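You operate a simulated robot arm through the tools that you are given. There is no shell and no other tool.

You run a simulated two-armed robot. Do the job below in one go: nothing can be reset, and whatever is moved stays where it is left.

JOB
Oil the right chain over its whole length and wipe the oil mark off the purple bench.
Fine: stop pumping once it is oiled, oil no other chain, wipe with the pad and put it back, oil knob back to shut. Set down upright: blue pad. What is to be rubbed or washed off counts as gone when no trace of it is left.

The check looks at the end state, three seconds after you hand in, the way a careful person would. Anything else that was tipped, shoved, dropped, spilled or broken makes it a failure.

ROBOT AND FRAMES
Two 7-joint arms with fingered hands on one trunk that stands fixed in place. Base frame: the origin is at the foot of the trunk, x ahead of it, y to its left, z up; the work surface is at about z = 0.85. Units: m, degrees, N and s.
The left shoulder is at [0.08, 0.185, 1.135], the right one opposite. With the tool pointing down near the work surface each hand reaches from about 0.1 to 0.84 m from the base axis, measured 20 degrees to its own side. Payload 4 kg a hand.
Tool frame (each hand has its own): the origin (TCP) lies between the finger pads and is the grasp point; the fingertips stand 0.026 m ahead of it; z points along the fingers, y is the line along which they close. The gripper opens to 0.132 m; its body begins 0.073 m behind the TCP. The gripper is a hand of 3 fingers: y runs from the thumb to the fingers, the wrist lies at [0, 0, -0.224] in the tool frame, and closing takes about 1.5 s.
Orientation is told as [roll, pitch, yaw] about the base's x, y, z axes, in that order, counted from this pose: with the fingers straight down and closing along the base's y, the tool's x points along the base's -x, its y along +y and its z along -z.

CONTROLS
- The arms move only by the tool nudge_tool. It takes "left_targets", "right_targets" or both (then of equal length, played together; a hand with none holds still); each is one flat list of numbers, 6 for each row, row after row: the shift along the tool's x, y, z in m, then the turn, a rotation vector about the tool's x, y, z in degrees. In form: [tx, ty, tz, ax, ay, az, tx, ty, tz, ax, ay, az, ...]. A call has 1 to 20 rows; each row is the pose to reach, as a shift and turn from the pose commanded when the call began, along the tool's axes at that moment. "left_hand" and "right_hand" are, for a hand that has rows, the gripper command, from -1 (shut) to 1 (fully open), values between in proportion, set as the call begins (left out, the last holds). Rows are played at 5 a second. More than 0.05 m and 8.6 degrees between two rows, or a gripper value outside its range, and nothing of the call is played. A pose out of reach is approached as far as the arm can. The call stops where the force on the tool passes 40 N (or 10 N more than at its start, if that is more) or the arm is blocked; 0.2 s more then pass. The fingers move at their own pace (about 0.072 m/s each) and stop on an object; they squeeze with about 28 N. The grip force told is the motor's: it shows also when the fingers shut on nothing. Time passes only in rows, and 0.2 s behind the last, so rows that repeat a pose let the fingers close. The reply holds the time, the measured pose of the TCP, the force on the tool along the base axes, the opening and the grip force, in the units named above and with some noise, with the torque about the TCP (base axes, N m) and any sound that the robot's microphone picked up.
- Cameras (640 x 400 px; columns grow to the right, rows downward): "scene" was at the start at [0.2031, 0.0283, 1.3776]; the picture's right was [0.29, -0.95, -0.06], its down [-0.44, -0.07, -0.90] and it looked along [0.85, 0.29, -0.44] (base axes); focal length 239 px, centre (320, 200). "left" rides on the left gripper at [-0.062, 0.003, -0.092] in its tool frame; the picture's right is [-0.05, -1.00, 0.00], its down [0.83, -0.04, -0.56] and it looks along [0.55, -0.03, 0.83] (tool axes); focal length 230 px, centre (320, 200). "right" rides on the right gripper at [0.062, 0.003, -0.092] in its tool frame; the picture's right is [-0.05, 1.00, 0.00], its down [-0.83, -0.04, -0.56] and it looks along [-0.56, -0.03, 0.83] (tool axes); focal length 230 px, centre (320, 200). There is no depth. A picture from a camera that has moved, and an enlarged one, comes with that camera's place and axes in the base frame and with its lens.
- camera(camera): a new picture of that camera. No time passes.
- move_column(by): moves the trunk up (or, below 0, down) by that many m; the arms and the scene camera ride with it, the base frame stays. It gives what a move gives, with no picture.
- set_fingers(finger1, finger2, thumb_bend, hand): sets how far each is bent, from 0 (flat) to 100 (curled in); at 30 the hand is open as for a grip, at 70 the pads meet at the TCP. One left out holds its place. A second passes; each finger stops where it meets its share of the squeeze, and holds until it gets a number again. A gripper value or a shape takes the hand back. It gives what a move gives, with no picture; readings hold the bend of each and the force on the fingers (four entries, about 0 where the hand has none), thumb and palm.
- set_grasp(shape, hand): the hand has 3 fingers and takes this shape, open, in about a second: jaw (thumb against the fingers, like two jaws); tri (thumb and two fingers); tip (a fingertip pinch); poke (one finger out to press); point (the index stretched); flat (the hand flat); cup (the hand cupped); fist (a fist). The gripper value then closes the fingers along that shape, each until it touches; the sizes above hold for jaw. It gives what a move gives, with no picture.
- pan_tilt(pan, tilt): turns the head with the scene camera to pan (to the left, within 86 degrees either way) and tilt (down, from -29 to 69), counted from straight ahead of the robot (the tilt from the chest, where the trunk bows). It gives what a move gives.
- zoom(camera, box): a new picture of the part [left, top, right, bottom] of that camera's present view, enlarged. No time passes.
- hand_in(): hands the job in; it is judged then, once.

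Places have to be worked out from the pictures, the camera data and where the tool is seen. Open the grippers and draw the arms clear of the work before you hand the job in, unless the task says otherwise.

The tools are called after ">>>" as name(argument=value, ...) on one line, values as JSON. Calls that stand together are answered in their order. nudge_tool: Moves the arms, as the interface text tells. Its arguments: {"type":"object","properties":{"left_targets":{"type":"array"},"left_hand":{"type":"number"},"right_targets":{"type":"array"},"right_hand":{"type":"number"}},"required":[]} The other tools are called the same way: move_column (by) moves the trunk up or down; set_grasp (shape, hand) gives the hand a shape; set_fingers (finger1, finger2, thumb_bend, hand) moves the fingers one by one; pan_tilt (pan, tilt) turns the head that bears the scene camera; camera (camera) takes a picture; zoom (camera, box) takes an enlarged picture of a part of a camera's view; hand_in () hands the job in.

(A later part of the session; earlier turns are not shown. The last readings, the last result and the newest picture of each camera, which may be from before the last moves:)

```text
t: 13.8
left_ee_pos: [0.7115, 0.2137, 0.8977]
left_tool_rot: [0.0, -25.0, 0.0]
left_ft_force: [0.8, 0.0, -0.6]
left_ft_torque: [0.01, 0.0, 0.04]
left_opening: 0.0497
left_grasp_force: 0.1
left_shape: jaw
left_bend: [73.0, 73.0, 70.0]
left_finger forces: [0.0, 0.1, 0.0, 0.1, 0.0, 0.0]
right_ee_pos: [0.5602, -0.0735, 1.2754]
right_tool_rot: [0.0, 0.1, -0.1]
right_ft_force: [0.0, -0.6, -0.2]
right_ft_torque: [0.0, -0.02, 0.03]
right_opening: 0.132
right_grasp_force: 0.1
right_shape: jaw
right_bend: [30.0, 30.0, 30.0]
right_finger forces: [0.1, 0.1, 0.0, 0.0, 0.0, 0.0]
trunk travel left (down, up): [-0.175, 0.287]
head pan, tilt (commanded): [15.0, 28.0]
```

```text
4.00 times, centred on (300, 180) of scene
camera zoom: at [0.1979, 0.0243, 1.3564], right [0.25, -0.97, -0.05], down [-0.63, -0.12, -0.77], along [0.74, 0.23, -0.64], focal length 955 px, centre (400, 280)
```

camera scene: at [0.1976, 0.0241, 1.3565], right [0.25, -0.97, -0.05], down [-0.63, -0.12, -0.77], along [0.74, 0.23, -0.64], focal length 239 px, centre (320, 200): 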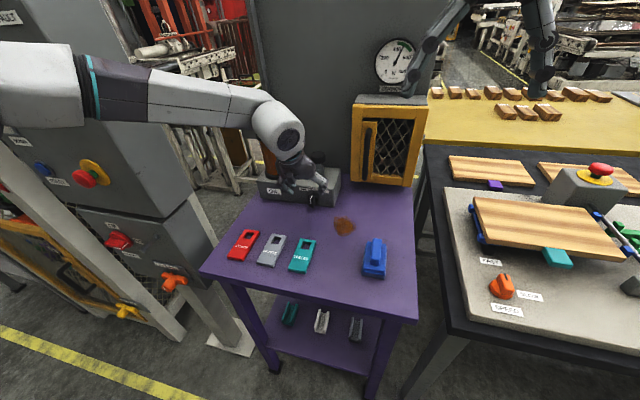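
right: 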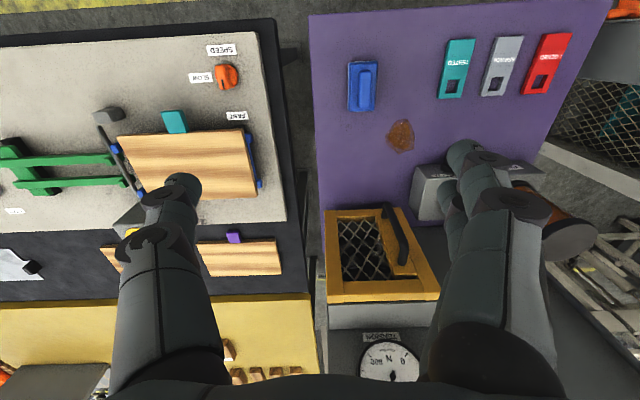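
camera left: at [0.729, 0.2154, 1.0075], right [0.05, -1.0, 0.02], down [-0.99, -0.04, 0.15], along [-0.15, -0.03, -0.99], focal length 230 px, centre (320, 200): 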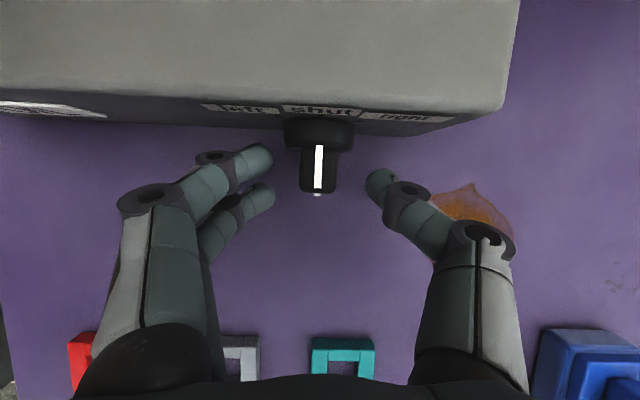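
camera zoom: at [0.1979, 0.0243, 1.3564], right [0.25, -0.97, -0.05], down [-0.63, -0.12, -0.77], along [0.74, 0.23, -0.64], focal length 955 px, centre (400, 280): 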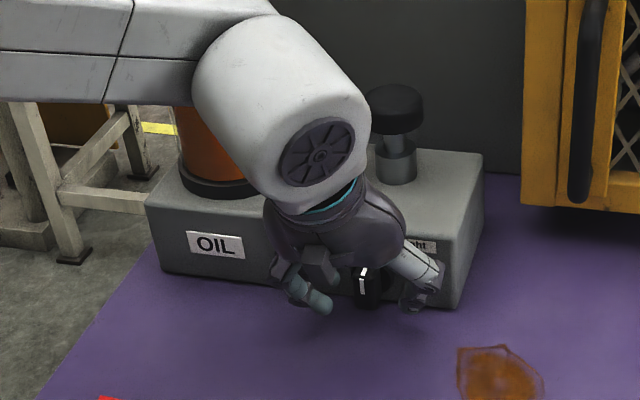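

Finger 1 is beside the bar (x≈0.732, y≈0.24) and clear of the disc. Now I push towards -y in small steps to turn the knob to "right".

>>> nudge_tool(left_targets=[0, -0.005, 0, 0, 0, 0, 0, -0.01, 0, 0, 0, 0, 0, -0.014, 0, 0, 0, 0, 0, -0.017, 0, 0, 0, 0, 0, -0.02, 0, 0, 0, 0, 0, -0.023, 0, 0, 0, 0, 0, -0.026, 0, 0, 0, 0])

>>> camera(camera="left")

>>> zoom(camera="left", box=[240, 80, 440, 220])

```text
t: 15.4
left_ee_pos: [0.7116, 0.1881, 0.8997]
left_tool_rot: [-0.1, -25.0, 0.2]
left_ft_force: [-3.4, 6.2, 0.7]
left_ft_torque: [0.11, 0.05, 0.22]
left_opening: 0.0546
left_grasp_force: 0.0
left_shape: jaw
left_bend: [72.0, 73.0, 70.0]
left_finger forces: [5.4, 2.0, 0.1, 0.0, 0.0, 0.0]
right_ee_pos: [0.5594, -0.0719, 1.277]
right_tool_rot: [0.0, 0.0, 0.0]
right_ft_force: [0.2, -0.5, 0.0]
right_ft_torque: [-0.02, 0.0, 0.01]
right_opening: 0.1322
right_grasp_force: 0.0
right_shape: jaw
right_bend: [30.0, 30.0, 30.0]
right_finger forces: [0.0, 0.1, 0.0, 0.0, 0.1, 0.1]
trunk travel left (down, up): [-0.175, 0.287]
head pan, tilt (commanded): [15.0, 28.0]
```

```text
taken
camera left: at [0.7283, 0.1908, 1.0077], right [0.05, -1.0, 0.02], down [-0.99, -0.04, 0.15], along [-0.15, -0.03, -0.99], focal length 230 px, centre (320, 200)
```

left: 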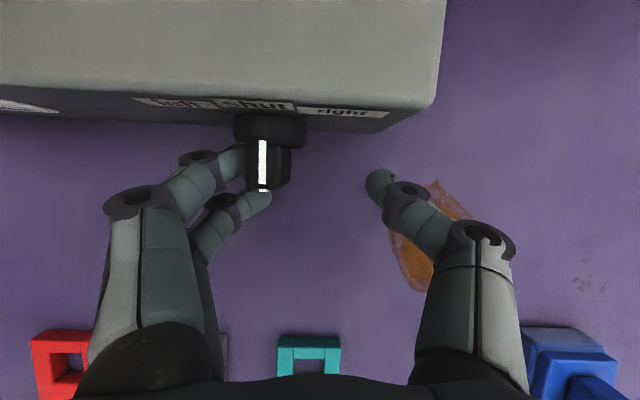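

```text
2.86 times, centred on (340, 150) of left
camera zoom: at [0.7283, 0.1908, 1.0077], right [0.05, -1.0, 0.02], down [-0.99, -0.04, 0.15], along [-0.15, -0.03, -0.99], focal length 657 px, centre (263, 343)
```

zoom: 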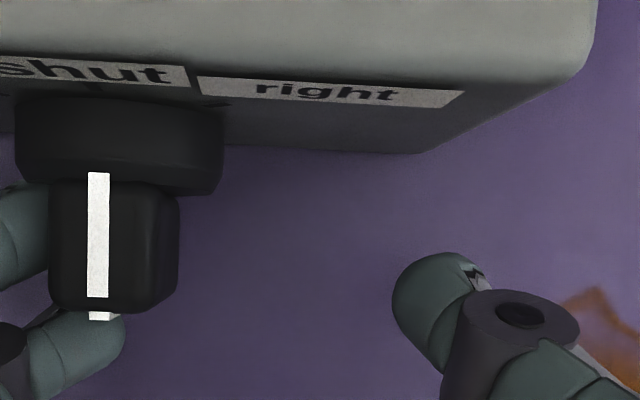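

The finger presses the bar with about 6 N but the knob hasn't turned yet. I push a bit further in small steps.

>>> nudge_tool(left_targets=[0, -0.003, 0, 0, 0, 0, 0, -0.006, 0, 0, 0, 0, 0, -0.009, 0, 0, 0, 0, 0, -0.012, 0, 0, 0, 0])

>>> zoom(camera="left", box=[200, 80, 400, 220])

```text
t: 16.4
left_ee_pos: [0.7123, 0.1783, 0.8955]
left_tool_rot: [-0.1, -24.9, 0.1]
left_ft_force: [-6.5, 13.6, -4.5]
left_ft_torque: [-0.02, 0.17, 0.45]
left_opening: 0.063
left_grasp_force: 0.0
left_shape: jaw
left_bend: [68.0, 72.0, 70.0]
left_finger forces: [12.4, 4.7, 0.0, 0.0, 0.1, 0.0]
right_ee_pos: [0.5608, -0.0701, 1.276]
right_tool_rot: [-0.2, 0.1, 0.0]
right_ft_force: [0.3, -0.6, 0.6]
right_ft_torque: [0.01, -0.02, 0.0]
right_opening: 0.132
right_grasp_force: 0.0
right_shape: jaw
right_bend: [30.0, 30.0, 30.0]
right_finger forces: [0.0, 0.0, 0.0, 0.0, 0.0, 0.0]
trunk travel left (down, up): [-0.175, 0.287]
head pan, tilt (commanded): [15.0, 28.0]
```

```text
2.86 times, centred on (300, 150) of left
camera zoom: at [0.7286, 0.1803, 1.0061], right [0.05, -1.0, 0.02], down [-0.99, -0.05, 0.15], along [-0.15, -0.03, -0.99], focal length 657 px, centre (377, 343)
```

zoom: 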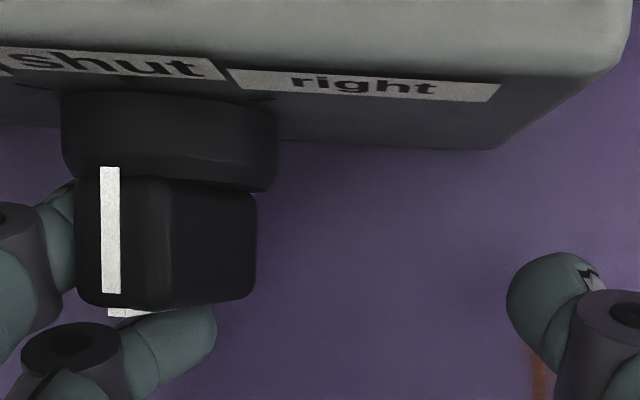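

The pointer has actually swung to the left: the push acted below the knob's axis (finger 2 pushed the lower end). No oil was pumped, so no harm. I back off and look again.

>>> nudge_tool(left_targets=[0, 0.012, 0, 0, 0, 0, 0, 0.03, 0, 0, 0, 0, 0, 0.038, -0.02, 0, 0, 0, 0, 0.038, -0.05, 0, 0, 0, 0, 0.038, -0.08, 0, 0, 0])

>>> camera(camera="left")

>>> zoom(camera="left", box=[260, 60, 400, 150])

>>> zoom(camera="scene", box=[280, 160, 340, 220])

```text
t: 17.6
left_ee_pos: [0.6778, 0.213, 0.97]
left_tool_rot: [0.0, -25.0, 0.0]
left_ft_force: [0.2, 0.0, 0.2]
left_ft_torque: [-0.03, 0.03, -0.03]
left_opening: 0.0494
left_grasp_force: 0.0
left_shape: jaw
left_bend: [74.0, 74.0, 70.0]
left_finger forces: [0.0, 0.0, 0.0, 0.0, 0.0, 0.0]
right_ee_pos: [0.558, -0.0729, 1.2761]
right_tool_rot: [0.1, -0.1, 0.0]
right_ft_force: [-0.1, 0.3, 0.0]
right_ft_torque: [0.01, -0.08, -0.05]
right_opening: 0.1317
right_grasp_force: 0.2
right_shape: jaw
right_bend: [30.0, 30.0, 30.0]
right_finger forces: [0.0, 0.1, 0.0, 0.1, 0.0, 0.1]
trunk travel left (down, up): [-0.175, 0.287]
head pan, tilt (commanded): [15.0, 28.0]
```

```text
taken
camera left: at [0.6933, 0.2151, 1.0812], right [0.05, -1.0, 0.02], down [-0.99, -0.04, 0.15], along [-0.15, -0.03, -0.99], focal length 230 px, centre (320, 200)
```

left: 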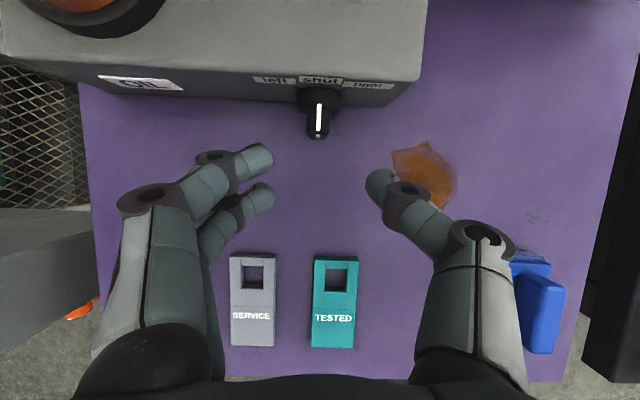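

```text
4.44 times, centred on (330, 105) of left
camera zoom: at [0.6933, 0.2151, 1.0812], right [0.05, -1.0, 0.02], down [-0.99, -0.04, 0.15], along [-0.15, -0.03, -0.99], focal length 1022 px, centre (276, 622)
```

zoom: 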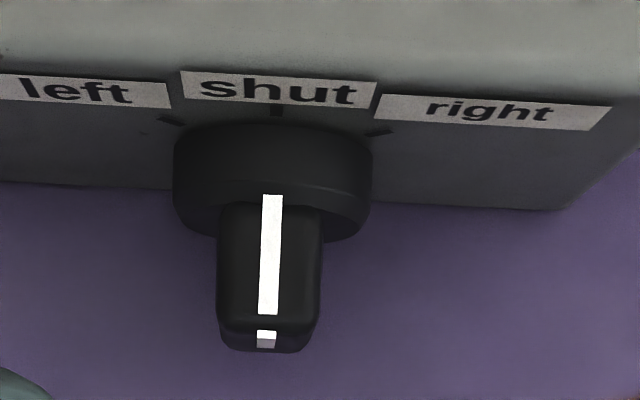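

```text
6.67 times, centred on (310, 190) of scene
camera zoom: at [0.1965, 0.0241, 1.3568], right [0.25, -0.97, -0.05], down [-0.63, -0.12, -0.77], along [0.74, 0.23, -0.64], focal length 1591 px, centre (387, 267)
```

zoom: 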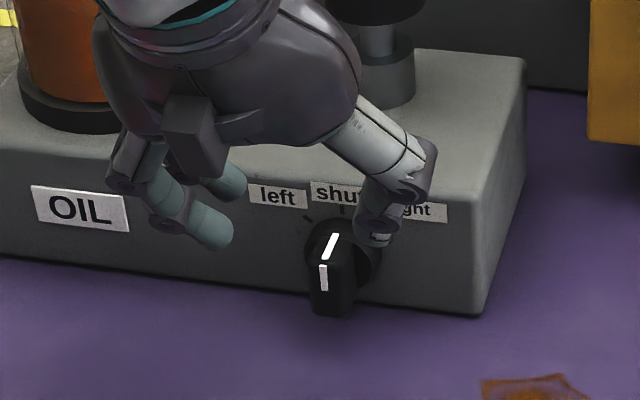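

The knob snapped back to shut: it has spring detents. Combining both views, the bar spans z≈0.872–0.903 (axis ≈0.8875) and x≈0.719–0.738, so my pusher was too low. I go back in 11 mm higher and push the top towards -y.

>>> nudge_tool(left_targets=[-0.0004, 0, 0.02, 0, 0, 0, -0.0008, 0, 0.04, 0, 0, 0, -0.0012, 0, 0.055, 0, 0, 0, -0.0016, 0, 0.0681, 0, 0, 0, -0.0016, -0.012, 0.0681, 0, 0, 0, -0.0016, -0.018, 0.0681, 0, 0, 0, -0.0016, -0.022, 0.0681, 0, 0, 0, -0.0016, -0.026, 0.0681, 0, 0, 0, -0.0016, -0.03, 0.0681, 0, 0, 0])

>>> zoom(camera="left", box=[200, 80, 400, 220])

```text
t: 19.6
left_ee_pos: [0.7093, 0.1838, 0.9104]
left_tool_rot: [0.0, -25.2, 0.1]
left_ft_force: [-0.4, 3.6, 6.5]
left_ft_torque: [0.28, -0.11, 0.03]
left_opening: 0.0532
left_grasp_force: 0.1
left_shape: jaw
left_bend: [73.0, 74.0, 70.0]
left_finger forces: [6.4, 0.0, 0.0, 0.1, 0.1, 0.1]
right_ee_pos: [0.5579, -0.0728, 1.2758]
right_tool_rot: [-0.1, 0.0, 0.0]
right_ft_force: [0.5, 0.4, 0.2]
right_ft_torque: [0.02, -0.02, 0.03]
right_opening: 0.1318
right_grasp_force: 0.1
right_shape: jaw
right_bend: [30.0, 30.0, 30.0]
right_finger forces: [0.0, 0.0, 0.0, 0.0, 0.1, 0.1]
trunk travel left (down, up): [-0.175, 0.287]
head pan, tilt (commanded): [15.0, 28.0]
```

```text
2.86 times, centred on (300, 150) of left
camera zoom: at [0.7247, 0.1855, 1.0211], right [0.05, -1.0, 0.02], down [-0.99, -0.04, 0.15], along [-0.15, -0.03, -0.99], focal length 657 px, centre (377, 343)
```

zoom: 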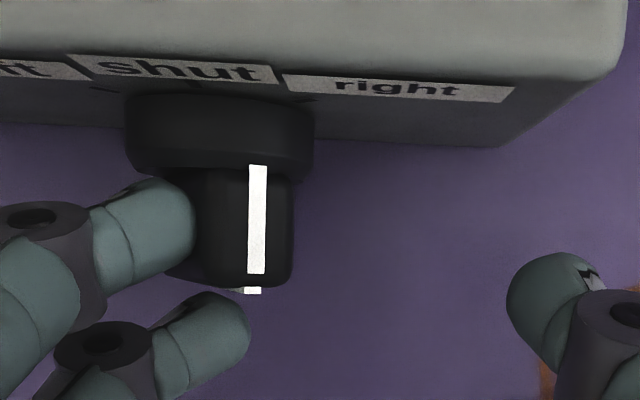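

Now it turns the right way: the pointer is ~20° towards "right". I keep pushing further, slightly downwards as the bar tips over.

>>> nudge_tool(left_targets=[0, -0.004, 0.001, 0, 0, 0, 0, -0.008, 0.002, 0, 0, 0, 0, -0.012, 0.003, 0, 0, 0])

>>> zoom(camera="left", box=[180, 80, 380, 220])

```text
t: 20.4
left_ee_pos: [0.7097, 0.172, 0.9092]
left_tool_rot: [0.0, -25.3, 0.1]
left_ft_force: [-1.0, 9.2, 18.2]
left_ft_torque: [0.98, -0.3, 0.19]
left_opening: 0.0571
left_grasp_force: 0.1
left_shape: jaw
left_bend: [72.0, 74.0, 70.0]
left_finger forces: [18.3, 0.1, 0.0, 0.1, 0.0, 0.0]
right_ee_pos: [0.5571, -0.0728, 1.2776]
right_tool_rot: [0.0, -0.2, 0.0]
right_ft_force: [0.9, 0.2, 1.2]
right_ft_torque: [-0.03, -0.01, 0.01]
right_opening: 0.1319
right_grasp_force: 0.1
right_shape: jaw
right_bend: [30.0, 30.0, 30.0]
right_finger forces: [0.0, 0.0, 0.0, 0.0, 0.0, 0.1]
trunk travel left (down, up): [-0.175, 0.287]
head pan, tilt (commanded): [15.0, 28.0]
```

```text
2.86 times, centred on (280, 150) of left
camera zoom: at [0.7251, 0.1742, 1.0199], right [0.05, -1.0, 0.02], down [-0.99, -0.04, 0.15], along [-0.15, -0.03, -0.99], focal length 657 px, centre (434, 343)
```

zoom: 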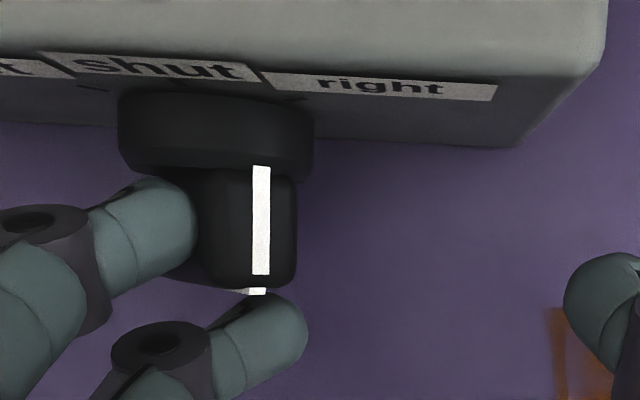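

The pointer is now over 30° towards "right", past the midpoint between detents, but the finger presses mostly downwards. I release sideways and see where it settles.

>>> nudge_tool(left_targets=[0, 0.008, -0.002, 0, 0, 0, 0, 0.025, -0.004, 0, 0, 0, 0, 0.042, -0.02, 0, 0, 0, 0, 0.042, -0.045, 0, 0, 0, 0, 0.042, -0.07, 0, 0, 0])

>>> zoom(camera="left", box=[260, 60, 400, 150])

```text
t: 21.6
left_ee_pos: [0.6799, 0.2125, 0.9703]
left_tool_rot: [0.0, -25.0, 0.0]
left_ft_force: [0.1, 0.4, -0.3]
left_ft_torque: [-0.01, 0.01, 0.01]
left_opening: 0.0499
left_grasp_force: 0.0
left_shape: jaw
left_bend: [73.0, 74.0, 70.0]
left_finger forces: [0.1, 0.1, 0.1, 0.0, 0.0, 0.0]
right_ee_pos: [0.5598, -0.0741, 1.2771]
right_tool_rot: [0.0, -0.1, 0.1]
right_ft_force: [0.4, -0.2, 0.4]
right_ft_torque: [0.01, -0.03, 0.03]
right_opening: 0.1321
right_grasp_force: 0.0
right_shape: jaw
right_bend: [30.0, 30.0, 30.0]
right_finger forces: [0.0, 0.0, 0.0, 0.0, 0.0, 0.0]
trunk travel left (down, up): [-0.175, 0.287]
head pan, tilt (commanded): [15.0, 28.0]
```

```text
4.44 times, centred on (330, 105) of left
camera zoom: at [0.6963, 0.2151, 1.0806], right [0.05, -1.0, 0.02], down [-0.99, -0.04, 0.15], along [-0.15, -0.03, -0.99], focal length 1022 px, centre (276, 622)
```

zoom: 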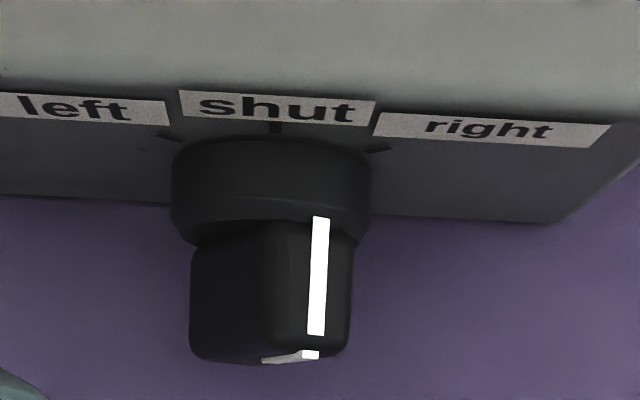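

The knob stays turned to the right. I check its angle from the front with the scene camera.

>>> zoom(camera="scene", box=[290, 170, 340, 220])

>>> camera(camera="right")

```text
8.00 times, centred on (315, 195) of scene
camera zoom: at [0.1969, 0.0241, 1.3566], right [0.25, -0.97, -0.05], down [-0.63, -0.12, -0.77], along [0.74, 0.23, -0.64], focal length 1909 px, centre (360, 240)
```

zoom: 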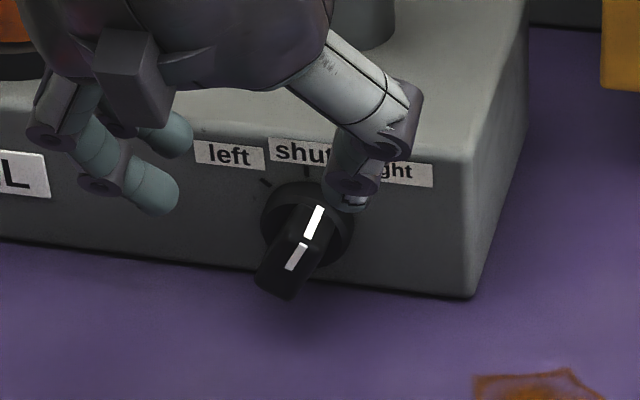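

```text
taken
camera right: at [0.4967, -0.07, 1.3692], right [0.05, 1.0, 0.0], down [0.83, -0.04, 0.55], along [0.55, -0.03, -0.83], focal length 230 px, centre (320, 200)
```

right: 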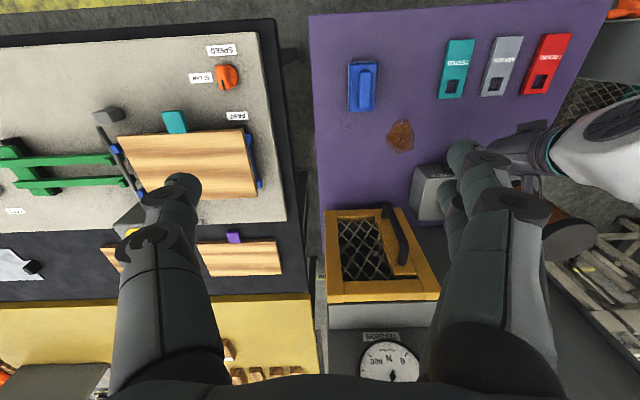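

The pointer reads about 30° from the front. I need to know whether that is the "right" position, so I lift the left hand clear and look at knob and tick marks without obstruction.

>>> nudge_tool(left_targets=[0.0, 0.0, -0.04, 0, -5, 0, 0.0, 0.02, -0.08, 0, -10, 0, 0.0, 0.06, -0.1, 0, -15, 0, 0.0, 0.1, -0.12, 0, -20, 0])

>>> zoom(camera="scene", box=[290, 170, 340, 220])

>>> zoom(camera="left", box=[280, 40, 480, 180])

```text
t: 22.6
left_ee_pos: [0.6298, 0.3158, 1.0791]
left_tool_rot: [-0.2, -45.1, 0.1]
left_ft_force: [-1.0, -0.1, -0.2]
left_ft_torque: [-0.02, -0.04, -0.02]
left_opening: 0.05
left_grasp_force: 0.0
left_shape: jaw
left_bend: [73.0, 74.0, 70.0]
left_finger forces: [0.1, 0.0, 0.0, 0.1, 0.0, 0.1]
right_ee_pos: [0.5575, -0.0723, 1.2773]
right_tool_rot: [-0.2, -0.1, 0.0]
right_ft_force: [-0.4, 0.5, 0.6]
right_ft_torque: [0.02, -0.02, 0.01]
right_opening: 0.1318
right_grasp_force: 0.0
right_shape: jaw
right_bend: [30.0, 30.0, 30.0]
right_finger forces: [0.0, 0.0, 0.0, 0.0, 0.1, 0.1]
trunk travel left (down, up): [-0.175, 0.287]
head pan, tilt (commanded): [15.0, 28.0]
```

```text
8.00 times, centred on (315, 195) of scene
camera zoom: at [0.1957, 0.0256, 1.3569], right [0.25, -0.97, -0.05], down [-0.63, -0.12, -0.77], along [0.74, 0.23, -0.64], focal length 1909 px, centre (360, 240)
```

zoom: 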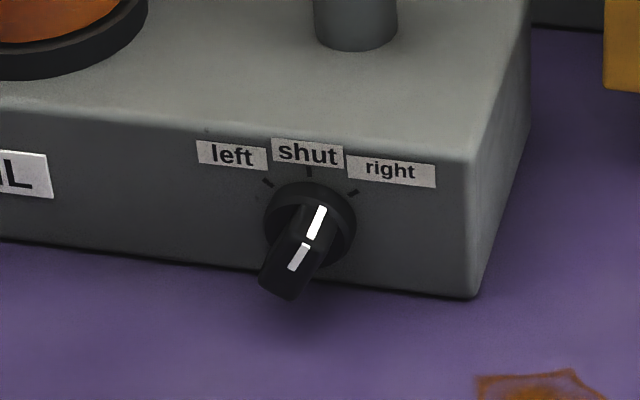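

```text
2.86 times, centred on (380, 110) of left
camera zoom: at [0.6065, 0.3168, 1.1879], right [0.04, -1.0, 0.04], down [-0.98, -0.04, -0.2], along [0.2, -0.03, -0.98], focal length 657 px, centre (149, 457)
```

zoom: 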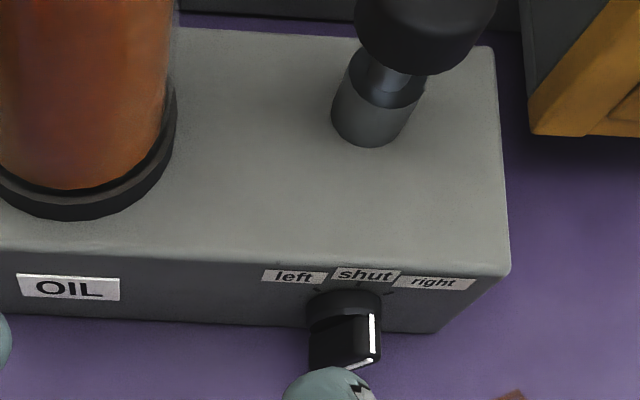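

Pointer is ~30° while the tick is at ~45°, so it must go further. The finger had ridden on the knob's disc rim, so I return 6 mm further back (TCP x≈0.703) and slightly higher (z≈0.915).

>>> nudge_tool(left_targets=[0.01, -0.026, 0.025, 0, 5, 0, 0.02, -0.051, 0.05, 0, 10, 0, 0.03, -0.077, 0.075, 0, 15, 0, 0.0395, -0.1028, 0.1005, 0, 20, 0, 0.0478, -0.1028, 0.123, 0, 20, 0, 0.0561, -0.1028, 0.1454, 0, 20, 0, 0.0643, -0.1028, 0.1678, 0, 20, 0])

>>> zoom(camera="left", box=[200, 80, 400, 220])

```text
t: 24.2
left_ee_pos: [0.705, 0.2115, 0.9127]
left_tool_rot: [0.1, -25.0, 0.0]
left_ft_force: [0.3, -0.4, -0.6]
left_ft_torque: [0.02, 0.03, 0.01]
left_opening: 0.05
left_grasp_force: 0.1
left_shape: jaw
left_bend: [73.0, 74.0, 70.0]
left_finger forces: [0.1, 0.0, 0.0, 0.1, 0.1, 0.0]
right_ee_pos: [0.5607, -0.0719, 1.2754]
right_tool_rot: [0.0, 0.1, -0.1]
right_ft_force: [0.1, -0.2, -0.5]
right_ft_torque: [0.03, -0.01, -0.04]
right_opening: 0.1318
right_grasp_force: 0.1
right_shape: jaw
right_bend: [30.0, 30.0, 30.0]
right_finger forces: [0.0, 0.1, 0.0, 0.0, 0.0, 0.0]
trunk travel left (down, up): [-0.175, 0.287]
head pan, tilt (commanded): [15.0, 28.0]
```

```text
2.86 times, centred on (300, 150) of left
camera zoom: at [0.7206, 0.213, 1.0226], right [0.05, -1.0, 0.02], down [-0.99, -0.04, 0.15], along [-0.15, -0.03, -0.99], focal length 657 px, centre (377, 343)
```

zoom: 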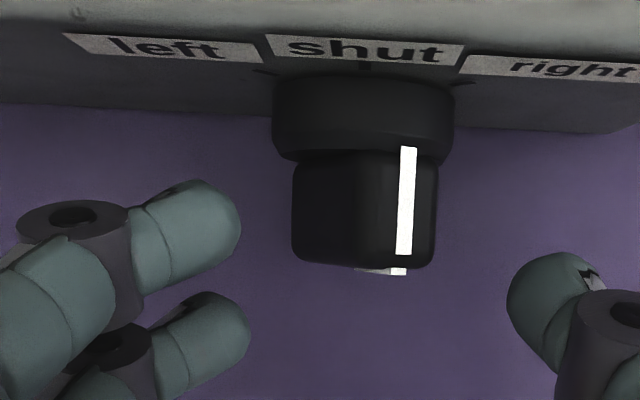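

Finger 1 now lines up with the bar and clears the disc. I push towards -y in small steps again.

>>> nudge_tool(left_targets=[0, -0.01, 0, 0, 0, 0, 0, -0.018, 0, 0, 0, 0, 0, -0.023, 0, 0, 0, 0, 0, -0.027, 0, 0, 0, 0, 0, -0.031, 0, 0, 0, 0, 0, -0.035, 0, 0, 0, 0])

>>> zoom(camera="left", box=[180, 80, 380, 220])

```text
t: 25.6
left_ee_pos: [0.7049, 0.176, 0.9159]
left_tool_rot: [0.1, -25.1, 0.0]
left_ft_force: [1.0, 4.2, 3.4]
left_ft_torque: [0.29, -0.08, 0.09]
left_opening: 0.055
left_grasp_force: 0.0
left_shape: jaw
left_bend: [72.0, 74.0, 70.0]
left_finger forces: [6.5, 0.0, 0.1, 0.0, 0.0, 0.1]
right_ee_pos: [0.5591, -0.0727, 1.2763]
right_tool_rot: [0.0, 0.0, 0.1]
right_ft_force: [-0.4, 0.3, -0.4]
right_ft_torque: [-0.04, 0.03, -0.01]
right_opening: 0.1322
right_grasp_force: 0.0
right_shape: jaw
right_bend: [30.0, 30.0, 30.0]
right_finger forces: [0.0, 0.0, 0.0, 0.0, 0.0, 0.1]
trunk travel left (down, up): [-0.175, 0.287]
head pan, tilt (commanded): [15.0, 28.0]
```

```text
2.86 times, centred on (280, 150) of left
camera zoom: at [0.7192, 0.1783, 1.0252], right [0.05, -1.0, 0.02], down [-0.99, -0.04, 0.15], along [-0.15, -0.03, -0.99], focal length 657 px, centre (434, 343)
```

zoom: 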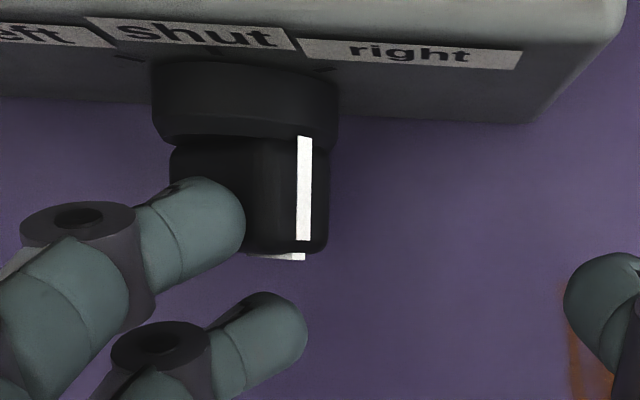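

The pointer is now about 42°. A few millimetres more should bring it to the tick.

>>> nudge_tool(left_targets=[0, -0.003, 0, 0, 0, 0, 0, -0.006, 0, 0, 0, 0])

>>> zoom(camera="left", box=[180, 80, 380, 220])

```text
t: 26.2
left_ee_pos: [0.7026, 0.1716, 0.9147]
left_tool_rot: [0.1, -25.0, 0.2]
left_ft_force: [1.9, 7.5, 5.9]
left_ft_torque: [0.43, -0.14, 0.06]
left_opening: 0.0575
left_grasp_force: 0.0
left_shape: jaw
left_bend: [71.0, 74.0, 70.0]
left_finger forces: [9.4, 0.0, 0.1, 0.0, 0.0, 0.1]
right_ee_pos: [0.5589, -0.0721, 1.2762]
right_tool_rot: [0.1, 0.0, 0.0]
right_ft_force: [-0.8, 0.4, -0.5]
right_ft_torque: [-0.01, 0.01, -0.01]
right_opening: 0.1317
right_grasp_force: 0.1
right_shape: jaw
right_bend: [30.0, 30.0, 30.0]
right_finger forces: [0.1, 0.1, 0.0, 0.0, 0.0, 0.1]
trunk travel left (down, up): [-0.175, 0.287]
head pan, tilt (commanded): [15.0, 28.0]
```

```text
2.86 times, centred on (280, 150) of left
camera zoom: at [0.7191, 0.1725, 1.0251], right [0.05, -1.0, 0.02], down [-0.99, -0.04, 0.15], along [-0.15, -0.03, -0.99], focal length 657 px, centre (434, 343)
```

zoom: 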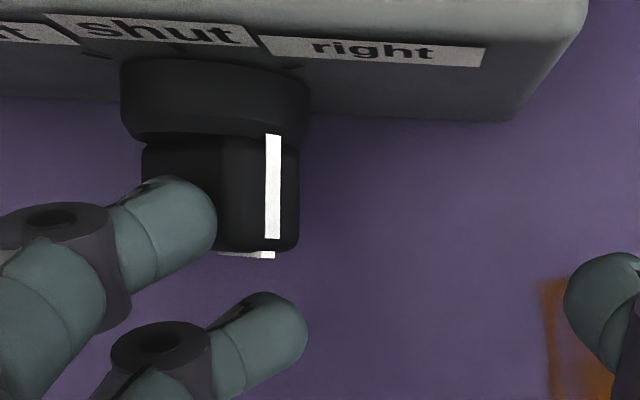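

The knob no longer turns though the force rises, so it's at its right stop. I release and back off, then check it from the front.

>>> nudge_tool(left_targets=[0, 0.01, 0, 0, 0, 0, 0, 0.03, -0.002, 0, 0, 0, 0, 0.042, -0.02, 0, 0, 0, 0, 0.055, -0.05, 0, 0, 0, 0, 0.08, -0.09, 0, 0, 0, 0, 0.12, -0.12, 0, 0, 0])

>>> zoom(camera="scene", box=[290, 170, 340, 220])

>>> camera(camera="left")

```text
t: 27.6
left_ee_pos: [0.6515, 0.2889, 1.0231]
left_tool_rot: [-0.1, -25.0, 0.0]
left_ft_force: [-1.1, 0.0, 0.4]
left_ft_torque: [0.0, -0.02, 0.01]
left_opening: 0.0497
left_grasp_force: 0.0
left_shape: jaw
left_bend: [73.0, 74.0, 70.0]
left_finger forces: [0.0, 0.0, 0.0, 0.0, 0.0, 0.0]
right_ee_pos: [0.5585, -0.0719, 1.2775]
right_tool_rot: [-0.1, 0.0, 0.0]
right_ft_force: [0.3, -0.9, -0.5]
right_ft_torque: [0.03, -0.02, -0.02]
right_opening: 0.1319
right_grasp_force: 0.1
right_shape: jaw
right_bend: [30.0, 30.0, 30.0]
right_finger forces: [0.1, 0.0, 0.0, 0.0, 0.0, 0.0]
trunk travel left (down, up): [-0.175, 0.287]
head pan, tilt (commanded): [15.0, 28.0]
```

```text
8.00 times, centred on (315, 195) of scene
camera zoom: at [0.1961, 0.0255, 1.3568], right [0.25, -0.97, -0.05], down [-0.63, -0.12, -0.77], along [0.74, 0.23, -0.64], focal length 1909 px, centre (360, 240)
```

zoom: 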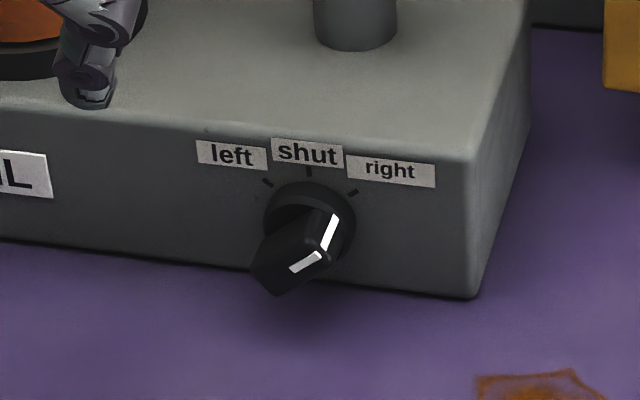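

```text
taken
camera left: at [0.6673, 0.2926, 1.1342], right [0.05, -1.0, 0.02], down [-0.99, -0.04, 0.15], along [-0.15, -0.03, -0.99], focal length 230 px, centre (320, 200)
```

left: 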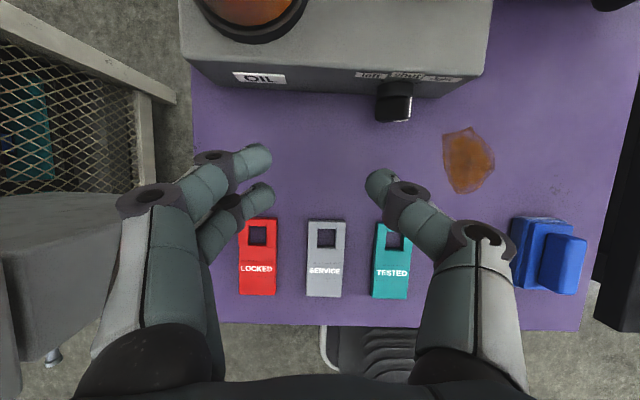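

The pointer is now at ~48°, aligned with the "right" tick. Next I shape the left hand for pressing and look at where the finger is.

>>> set_grasp(shape="poke", hand="left")

>>> camera(camera="left")

>>> zoom(camera="scene", box=[230, 110, 370, 220])

```text
t: 28.5
left_ee_pos: [0.6521, 0.2884, 1.0241]
left_tool_rot: [0.0, -25.0, 0.1]
left_ft_force: [-0.7, -0.6, 0.4]
left_ft_torque: [0.0, 0.0, 0.01]
left_opening: 0.0
left_grasp_force: 0.0
left_shape: poke
left_bend: [100.0, 100.0, 45.0]
left_finger forces: [0.1, 0.0, 0.0, 0.0, 0.0, 0.0]
right_ee_pos: [0.5605, -0.0738, 1.2758]
right_tool_rot: [0.0, 0.1, 0.0]
right_ft_force: [-0.1, 0.4, 0.5]
right_ft_torque: [-0.02, 0.0, 0.01]
right_opening: 0.1319
right_grasp_force: 0.0
right_shape: jaw
right_bend: [30.0, 30.0, 30.0]
right_finger forces: [0.0, 0.1, 0.1, 0.1, 0.0, 0.0]
trunk travel left (down, up): [-0.175, 0.287]
head pan, tilt (commanded): [15.0, 28.0]
```

```text
taken
camera left: at [0.6689, 0.2913, 1.1337], right [0.05, -1.0, 0.02], down [-0.99, -0.04, 0.15], along [-0.15, -0.03, -0.99], focal length 230 px, centre (320, 200)
```

left: 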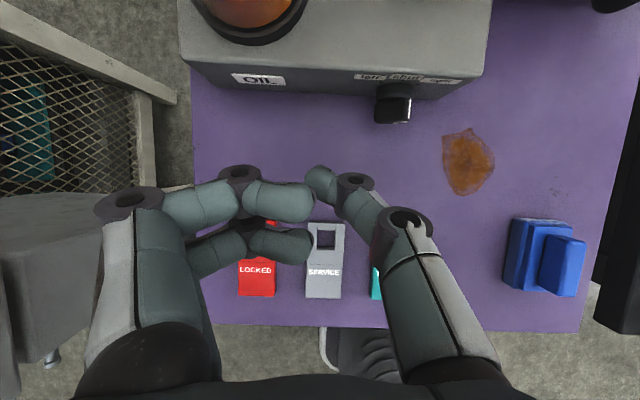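

```text
3.64 times, centred on (300, 165) of scene
camera zoom: at [0.1976, 0.0243, 1.3565], right [0.25, -0.97, -0.05], down [-0.63, -0.12, -0.77], along [0.74, 0.23, -0.64], focal length 868 px, centre (393, 327)
```

zoom: 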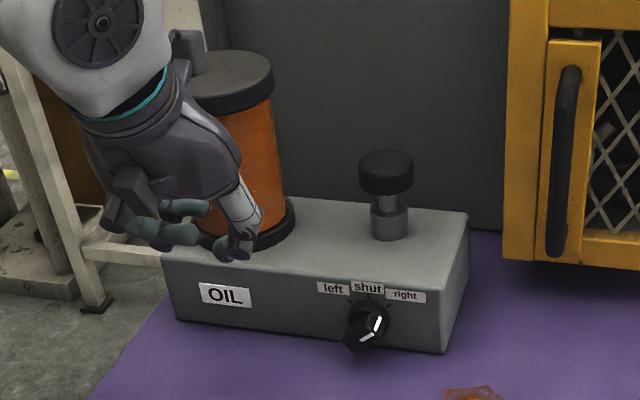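

In "poke" the thumb tip is the pressing end, on the hand's centre line. I raise the hand, move it to y≈0.205 (keeping the curled fingers clear of the bottle at y>0.30) and forward above the plunger, then look.

>>> nudge_tool(left_targets=[-0.0108, -0.0278, -0.0231, 0, 0, 0, -0.0215, -0.0557, -0.0462, 0, 0, 0, -0.0323, -0.0835, -0.0693, 0, 0, 0, -0.0659, -0.0835, -0.0537, 0, 0, 0, -0.0994, -0.0835, -0.0381, 0, 0, 0, -0.133, -0.0835, -0.0224, 0, 0, 0, -0.1665, -0.0835, -0.0068, 0, 0, 0])

>>> camera(camera="left")

>>> camera(camera="scene")

>>> zoom(camera="scene", box=[230, 90, 370, 200])

```text
t: 30.1
left_ee_pos: [0.756, 0.2046, 1.1016]
left_tool_rot: [0.2, -25.1, -0.3]
left_ft_force: [0.3, -0.1, 0.7]
left_ft_torque: [0.0, -0.02, 0.05]
left_opening: 0.0
left_grasp_force: 0.0
left_shape: poke
left_bend: [100.0, 100.0, 45.0]
left_finger forces: [0.0, 0.1, 0.0, 0.0, 0.0, 0.1]
left hand out of reach, approached as far as the arm can: row 6, 7
right_ee_pos: [0.5569, -0.073, 1.2769]
right_tool_rot: [0.0, -0.1, -0.1]
right_ft_force: [0.2, 0.7, 0.1]
right_ft_torque: [0.01, -0.01, -0.02]
right_opening: 0.1322
right_grasp_force: 0.0
right_shape: jaw
right_bend: [30.0, 30.0, 30.0]
right_finger forces: [0.0, 0.0, 0.1, 0.1, 0.1, 0.0]
trunk travel left (down, up): [-0.175, 0.287]
head pan, tilt (commanded): [15.0, 28.0]
```

```text
taken
camera left: at [0.7728, 0.2064, 1.2111], right [0.04, -1.0, 0.02], down [-0.99, -0.04, 0.15], along [-0.15, -0.02, -0.99], focal length 230 px, centre (320, 200)
```

left: 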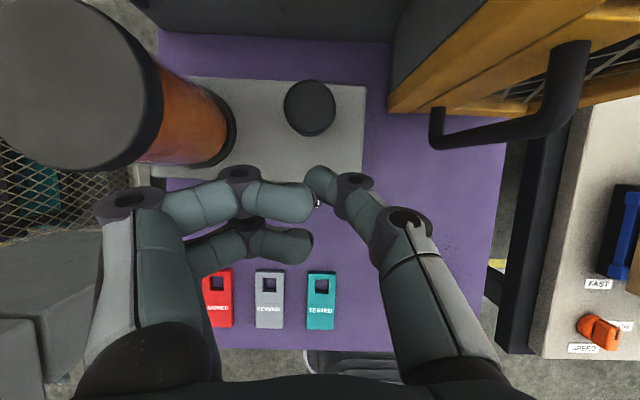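

```text
taken
camera scene: at [0.1959, 0.0241, 1.3569], right [0.25, -0.97, -0.05], down [-0.63, -0.12, -0.77], along [0.74, 0.23, -0.64], focal length 239 px, centre (320, 200)
```

scene: 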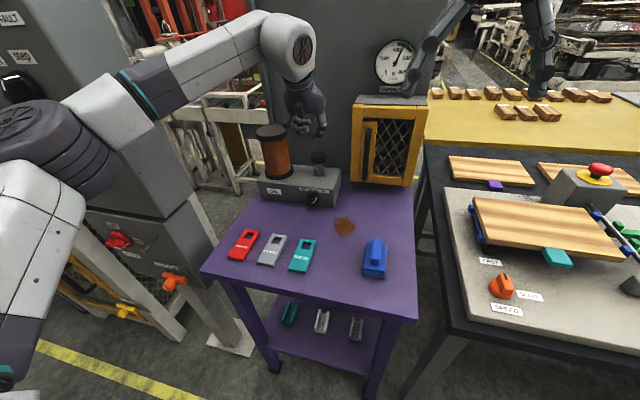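

```text
3.64 times, centred on (300, 145) of scene
camera zoom: at [0.1959, 0.0241, 1.3569], right [0.25, -0.97, -0.05], down [-0.63, -0.12, -0.77], along [0.74, 0.23, -0.64], focal length 868 px, centre (393, 400)
```

zoom: 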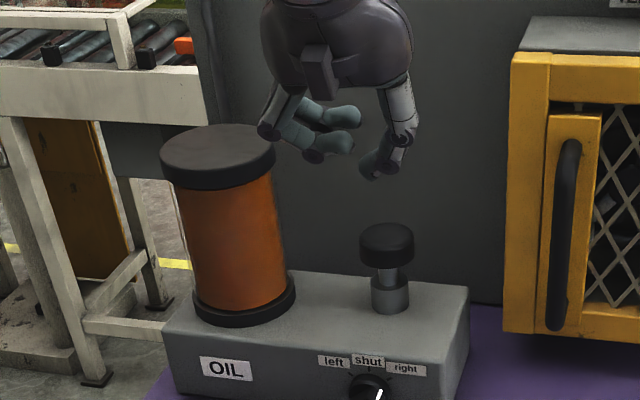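

At z=1.10 with a 25° tilt the arm was out of reach, so I'll tilt to 45°, which brings the wrist closer. The cap is at about (0.829, 0.212), top z≈0.995; I rotate in place and come to about 3 cm above it.

>>> nudge_tool(left_targets=[0, 0, 0, 0, -8, 0, 0, 0, 0, 0, -15, 0, 0, 0, 0, 0, -20, 0, -0.0085, 0, 0.0248, 0, -20, 0, -0.017, 0, 0.0496, 0, -20, 0, -0.0256, 0, 0.0744, 0, -20, 0])

>>> camera(camera="left")

>>> zoom(camera="scene", box=[250, 110, 370, 210])

```text
t: 31.5
left_ee_pos: [0.8145, 0.2057, 1.0427]
left_tool_rot: [-0.1, -45.0, 0.1]
left_ft_force: [0.4, -0.6, -0.3]
left_ft_torque: [-0.03, 0.02, -0.01]
left_opening: 0.0002
left_grasp_force: 0.1
left_shape: poke
left_bend: [100.0, 100.0, 45.0]
left_finger forces: [0.1, 0.1, 0.0, 0.0, 0.0, 0.0]
right_ee_pos: [0.5619, -0.071, 1.2758]
right_tool_rot: [0.0, 0.1, 0.0]
right_ft_force: [0.5, -0.8, 0.7]
right_ft_torque: [-0.01, 0.02, 0.01]
right_opening: 0.1321
right_grasp_force: 0.1
right_shape: jaw
right_bend: [30.0, 30.0, 30.0]
right_finger forces: [0.0, 0.0, 0.0, 0.0, 0.1, 0.0]
trunk travel left (down, up): [-0.175, 0.287]
head pan, tilt (commanded): [15.0, 28.0]
```

```text
taken
camera left: at [0.7919, 0.2076, 1.1517], right [0.04, -1.0, 0.04], down [-0.98, -0.04, -0.19], along [0.2, -0.03, -0.98], focal length 230 px, centre (320, 200)
```

left: 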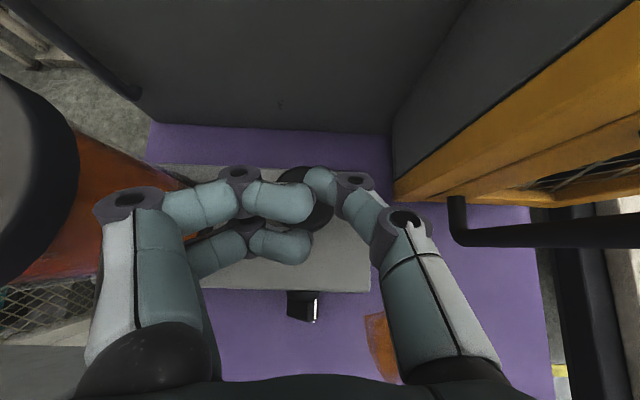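

```text
4.00 times, centred on (310, 160) of scene
camera zoom: at [0.1991, 0.0248, 1.3561], right [0.25, -0.97, -0.05], down [-0.63, -0.12, -0.77], along [0.73, 0.23, -0.64], focal length 955 px, centre (360, 360)
```

zoom: 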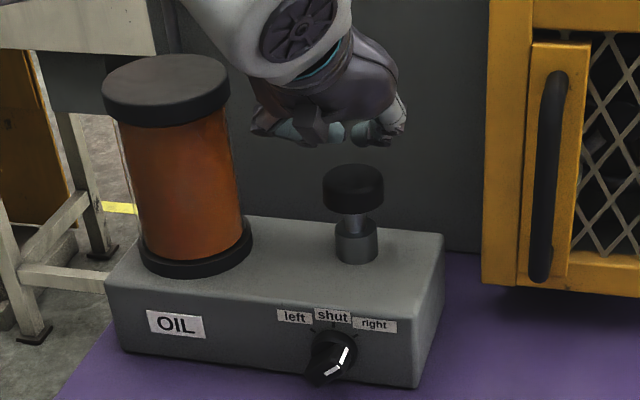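

The thumb tip is ~3 cm above the cap and centred within 1 cm. Before pumping, I check that I can see the chains from here for a baseline.

>>> pan_tilt(pan=62, tilt=-12)

>>> camera(camera="scene")

>>> zoom(camera="scene", box=[210, 120, 310, 260])

```text
t: 32.6
left_ee_pos: [0.8123, 0.2046, 1.0446]
left_tool_rot: [-0.1, -44.9, -0.1]
left_ft_force: [-0.1, -0.4, 0.3]
left_ft_torque: [-0.01, -0.02, -0.04]
left_opening: 0.0001
left_grasp_force: 0.2
left_shape: poke
left_bend: [100.0, 100.0, 45.0]
left_finger forces: [0.0, 0.0, 0.0, 0.1, 0.1, 0.0]
right_ee_pos: [0.5593, -0.0736, 1.2756]
right_tool_rot: [0.0, 0.2, 0.0]
right_ft_force: [-0.4, 0.3, -0.4]
right_ft_torque: [0.03, 0.01, -0.02]
right_opening: 0.1318
right_grasp_force: 0.1
right_shape: jaw
right_bend: [30.0, 30.0, 30.0]
right_finger forces: [0.0, 0.0, 0.0, 0.0, 0.1, 0.0]
trunk travel left (down, up): [-0.175, 0.287]
head pan, tilt (commanded): [62.0, -12.0]
```

```text
taken
camera scene: at [0.1629, 0.0736, 1.4286], right [0.86, -0.47, -0.18], down [-0.11, 0.18, -0.98], along [0.49, 0.86, 0.11], focal length 239 px, centre (320, 200)
```

scene: 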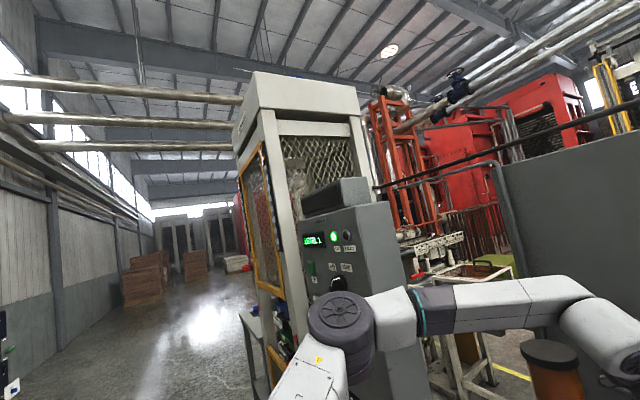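

```text
2.86 times, centred on (260, 190) of scene
camera zoom: at [0.1629, 0.0736, 1.4286], right [0.86, -0.47, -0.18], down [-0.11, 0.18, -0.98], along [0.49, 0.86, 0.11], focal length 682 px, centre (491, 229)
```

zoom: 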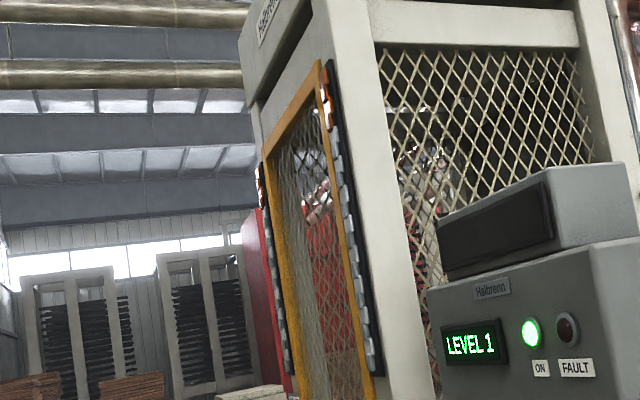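

The chains stay visible from here. I take a close-up of the right strip as baseline.

>>> zoom(camera="scene", box=[225, 135, 285, 255])

>>> zoom(camera="scene", box=[230, 190, 290, 310])

>>> zoom(camera="scene", box=[230, 240, 320, 400])

```text
3.33 times, centred on (255, 195) of scene
camera zoom: at [0.1629, 0.0736, 1.4286], right [0.86, -0.47, -0.18], down [-0.11, 0.18, -0.98], along [0.49, 0.86, 0.11], focal length 796 px, centre (537, 217)
```

zoom: 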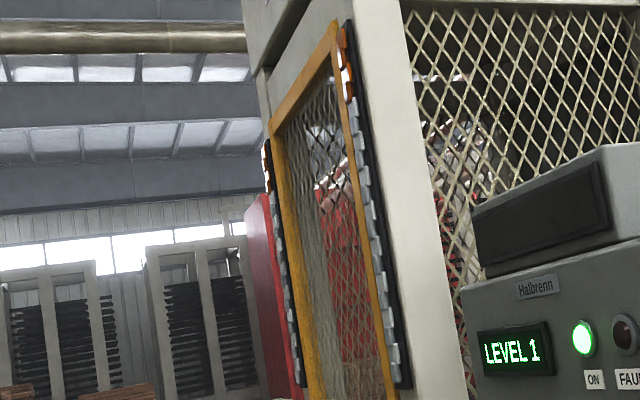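

```text
3.33 times, centred on (260, 250) of scene
camera zoom: at [0.1629, 0.0736, 1.4286], right [0.86, -0.47, -0.18], down [-0.11, 0.18, -0.98], along [0.49, 0.86, 0.11], focal length 796 px, centre (520, 33)
```

zoom: 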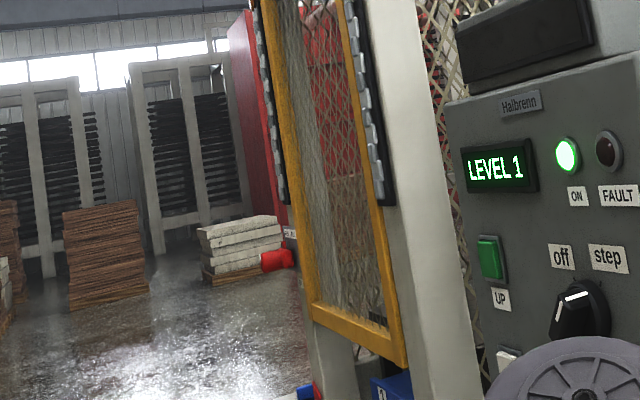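

```text
2.50 times, centred on (275, 320) of scene
camera zoom: at [0.1629, 0.0736, 1.4286], right [0.86, -0.47, -0.18], down [-0.11, 0.18, -0.98], along [0.49, 0.86, 0.11], focal length 597 px, centre (432, -100)
```

zoom: 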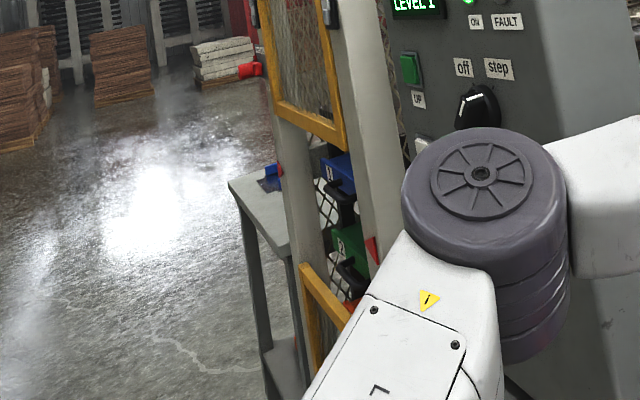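

Baseline: both chains show 3 orange links at the top, the rest grey. Now one slow stroke on the plunger, pressing straight down and watching the force.

>>> nudge_tool(left_targets=[0.0071, 0, 0.0071, 0, 0, 0, 0.0127, 0, 0.0127, 0, 0, 0, 0.017, 0, 0.017, 0, 0, 0, 0.0205, 0, 0.0205, 0, 0, 0, 0.024, 0, 0.024, 0, 0, 0])

>>> zoom(camera="scene", box=[225, 135, 285, 255])

>>> camera(camera="left")

```text
t: 33.8
left_ee_pos: [0.8124, 0.2042, 1.0106]
left_tool_rot: [0.0, -45.0, 0.1]
left_ft_force: [1.7, 0.0, 3.7]
left_ft_torque: [-0.01, -0.08, 0.01]
left_opening: 0.0001
left_grasp_force: 0.1
left_shape: poke
left_bend: [100.0, 100.0, 45.0]
left_finger forces: [0.0, 0.1, 0.1, 0.0, 3.5, 0.0]
right_ee_pos: [0.5602, -0.0735, 1.2768]
right_tool_rot: [0.1, 0.0, 0.0]
right_ft_force: [-0.2, 0.2, 0.2]
right_ft_torque: [0.0, -0.03, -0.01]
right_opening: 0.1321
right_grasp_force: 0.2
right_shape: jaw
right_bend: [30.0, 30.0, 30.0]
right_finger forces: [0.0, 0.0, 0.0, 0.1, 0.0, 0.0]
trunk travel left (down, up): [-0.175, 0.287]
head pan, tilt (commanded): [62.0, -12.0]
```

```text
3.33 times, centred on (255, 195) of scene
camera zoom: at [0.1625, 0.0736, 1.4288], right [0.86, -0.47, -0.18], down [-0.11, 0.18, -0.98], along [0.49, 0.86, 0.11], focal length 796 px, centre (537, 217)
```

zoom: 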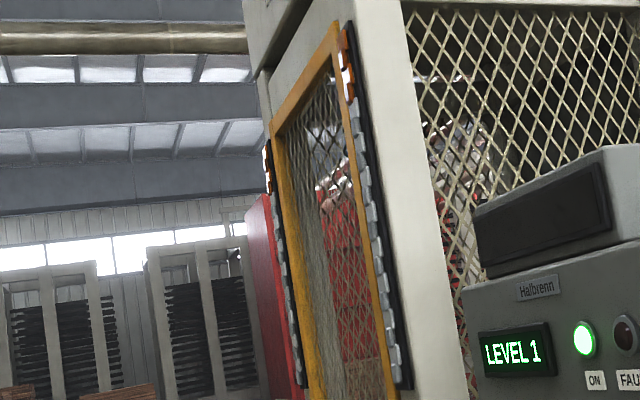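

```text
taken
camera left: at [0.7904, 0.2073, 1.1192], right [0.04, -1.0, 0.04], down [-0.98, -0.04, -0.2], along [0.2, -0.03, -0.98], focal length 230 px, centre (320, 200)
```

left: 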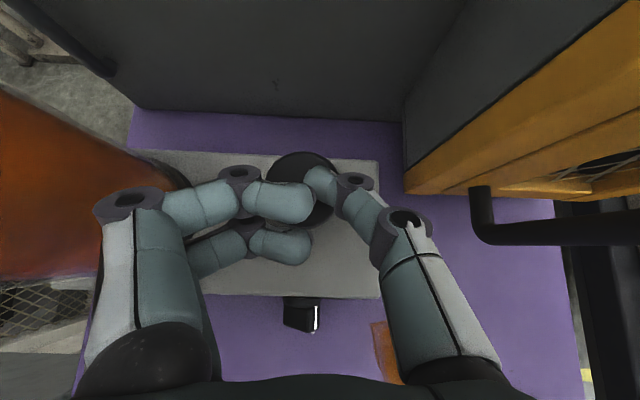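

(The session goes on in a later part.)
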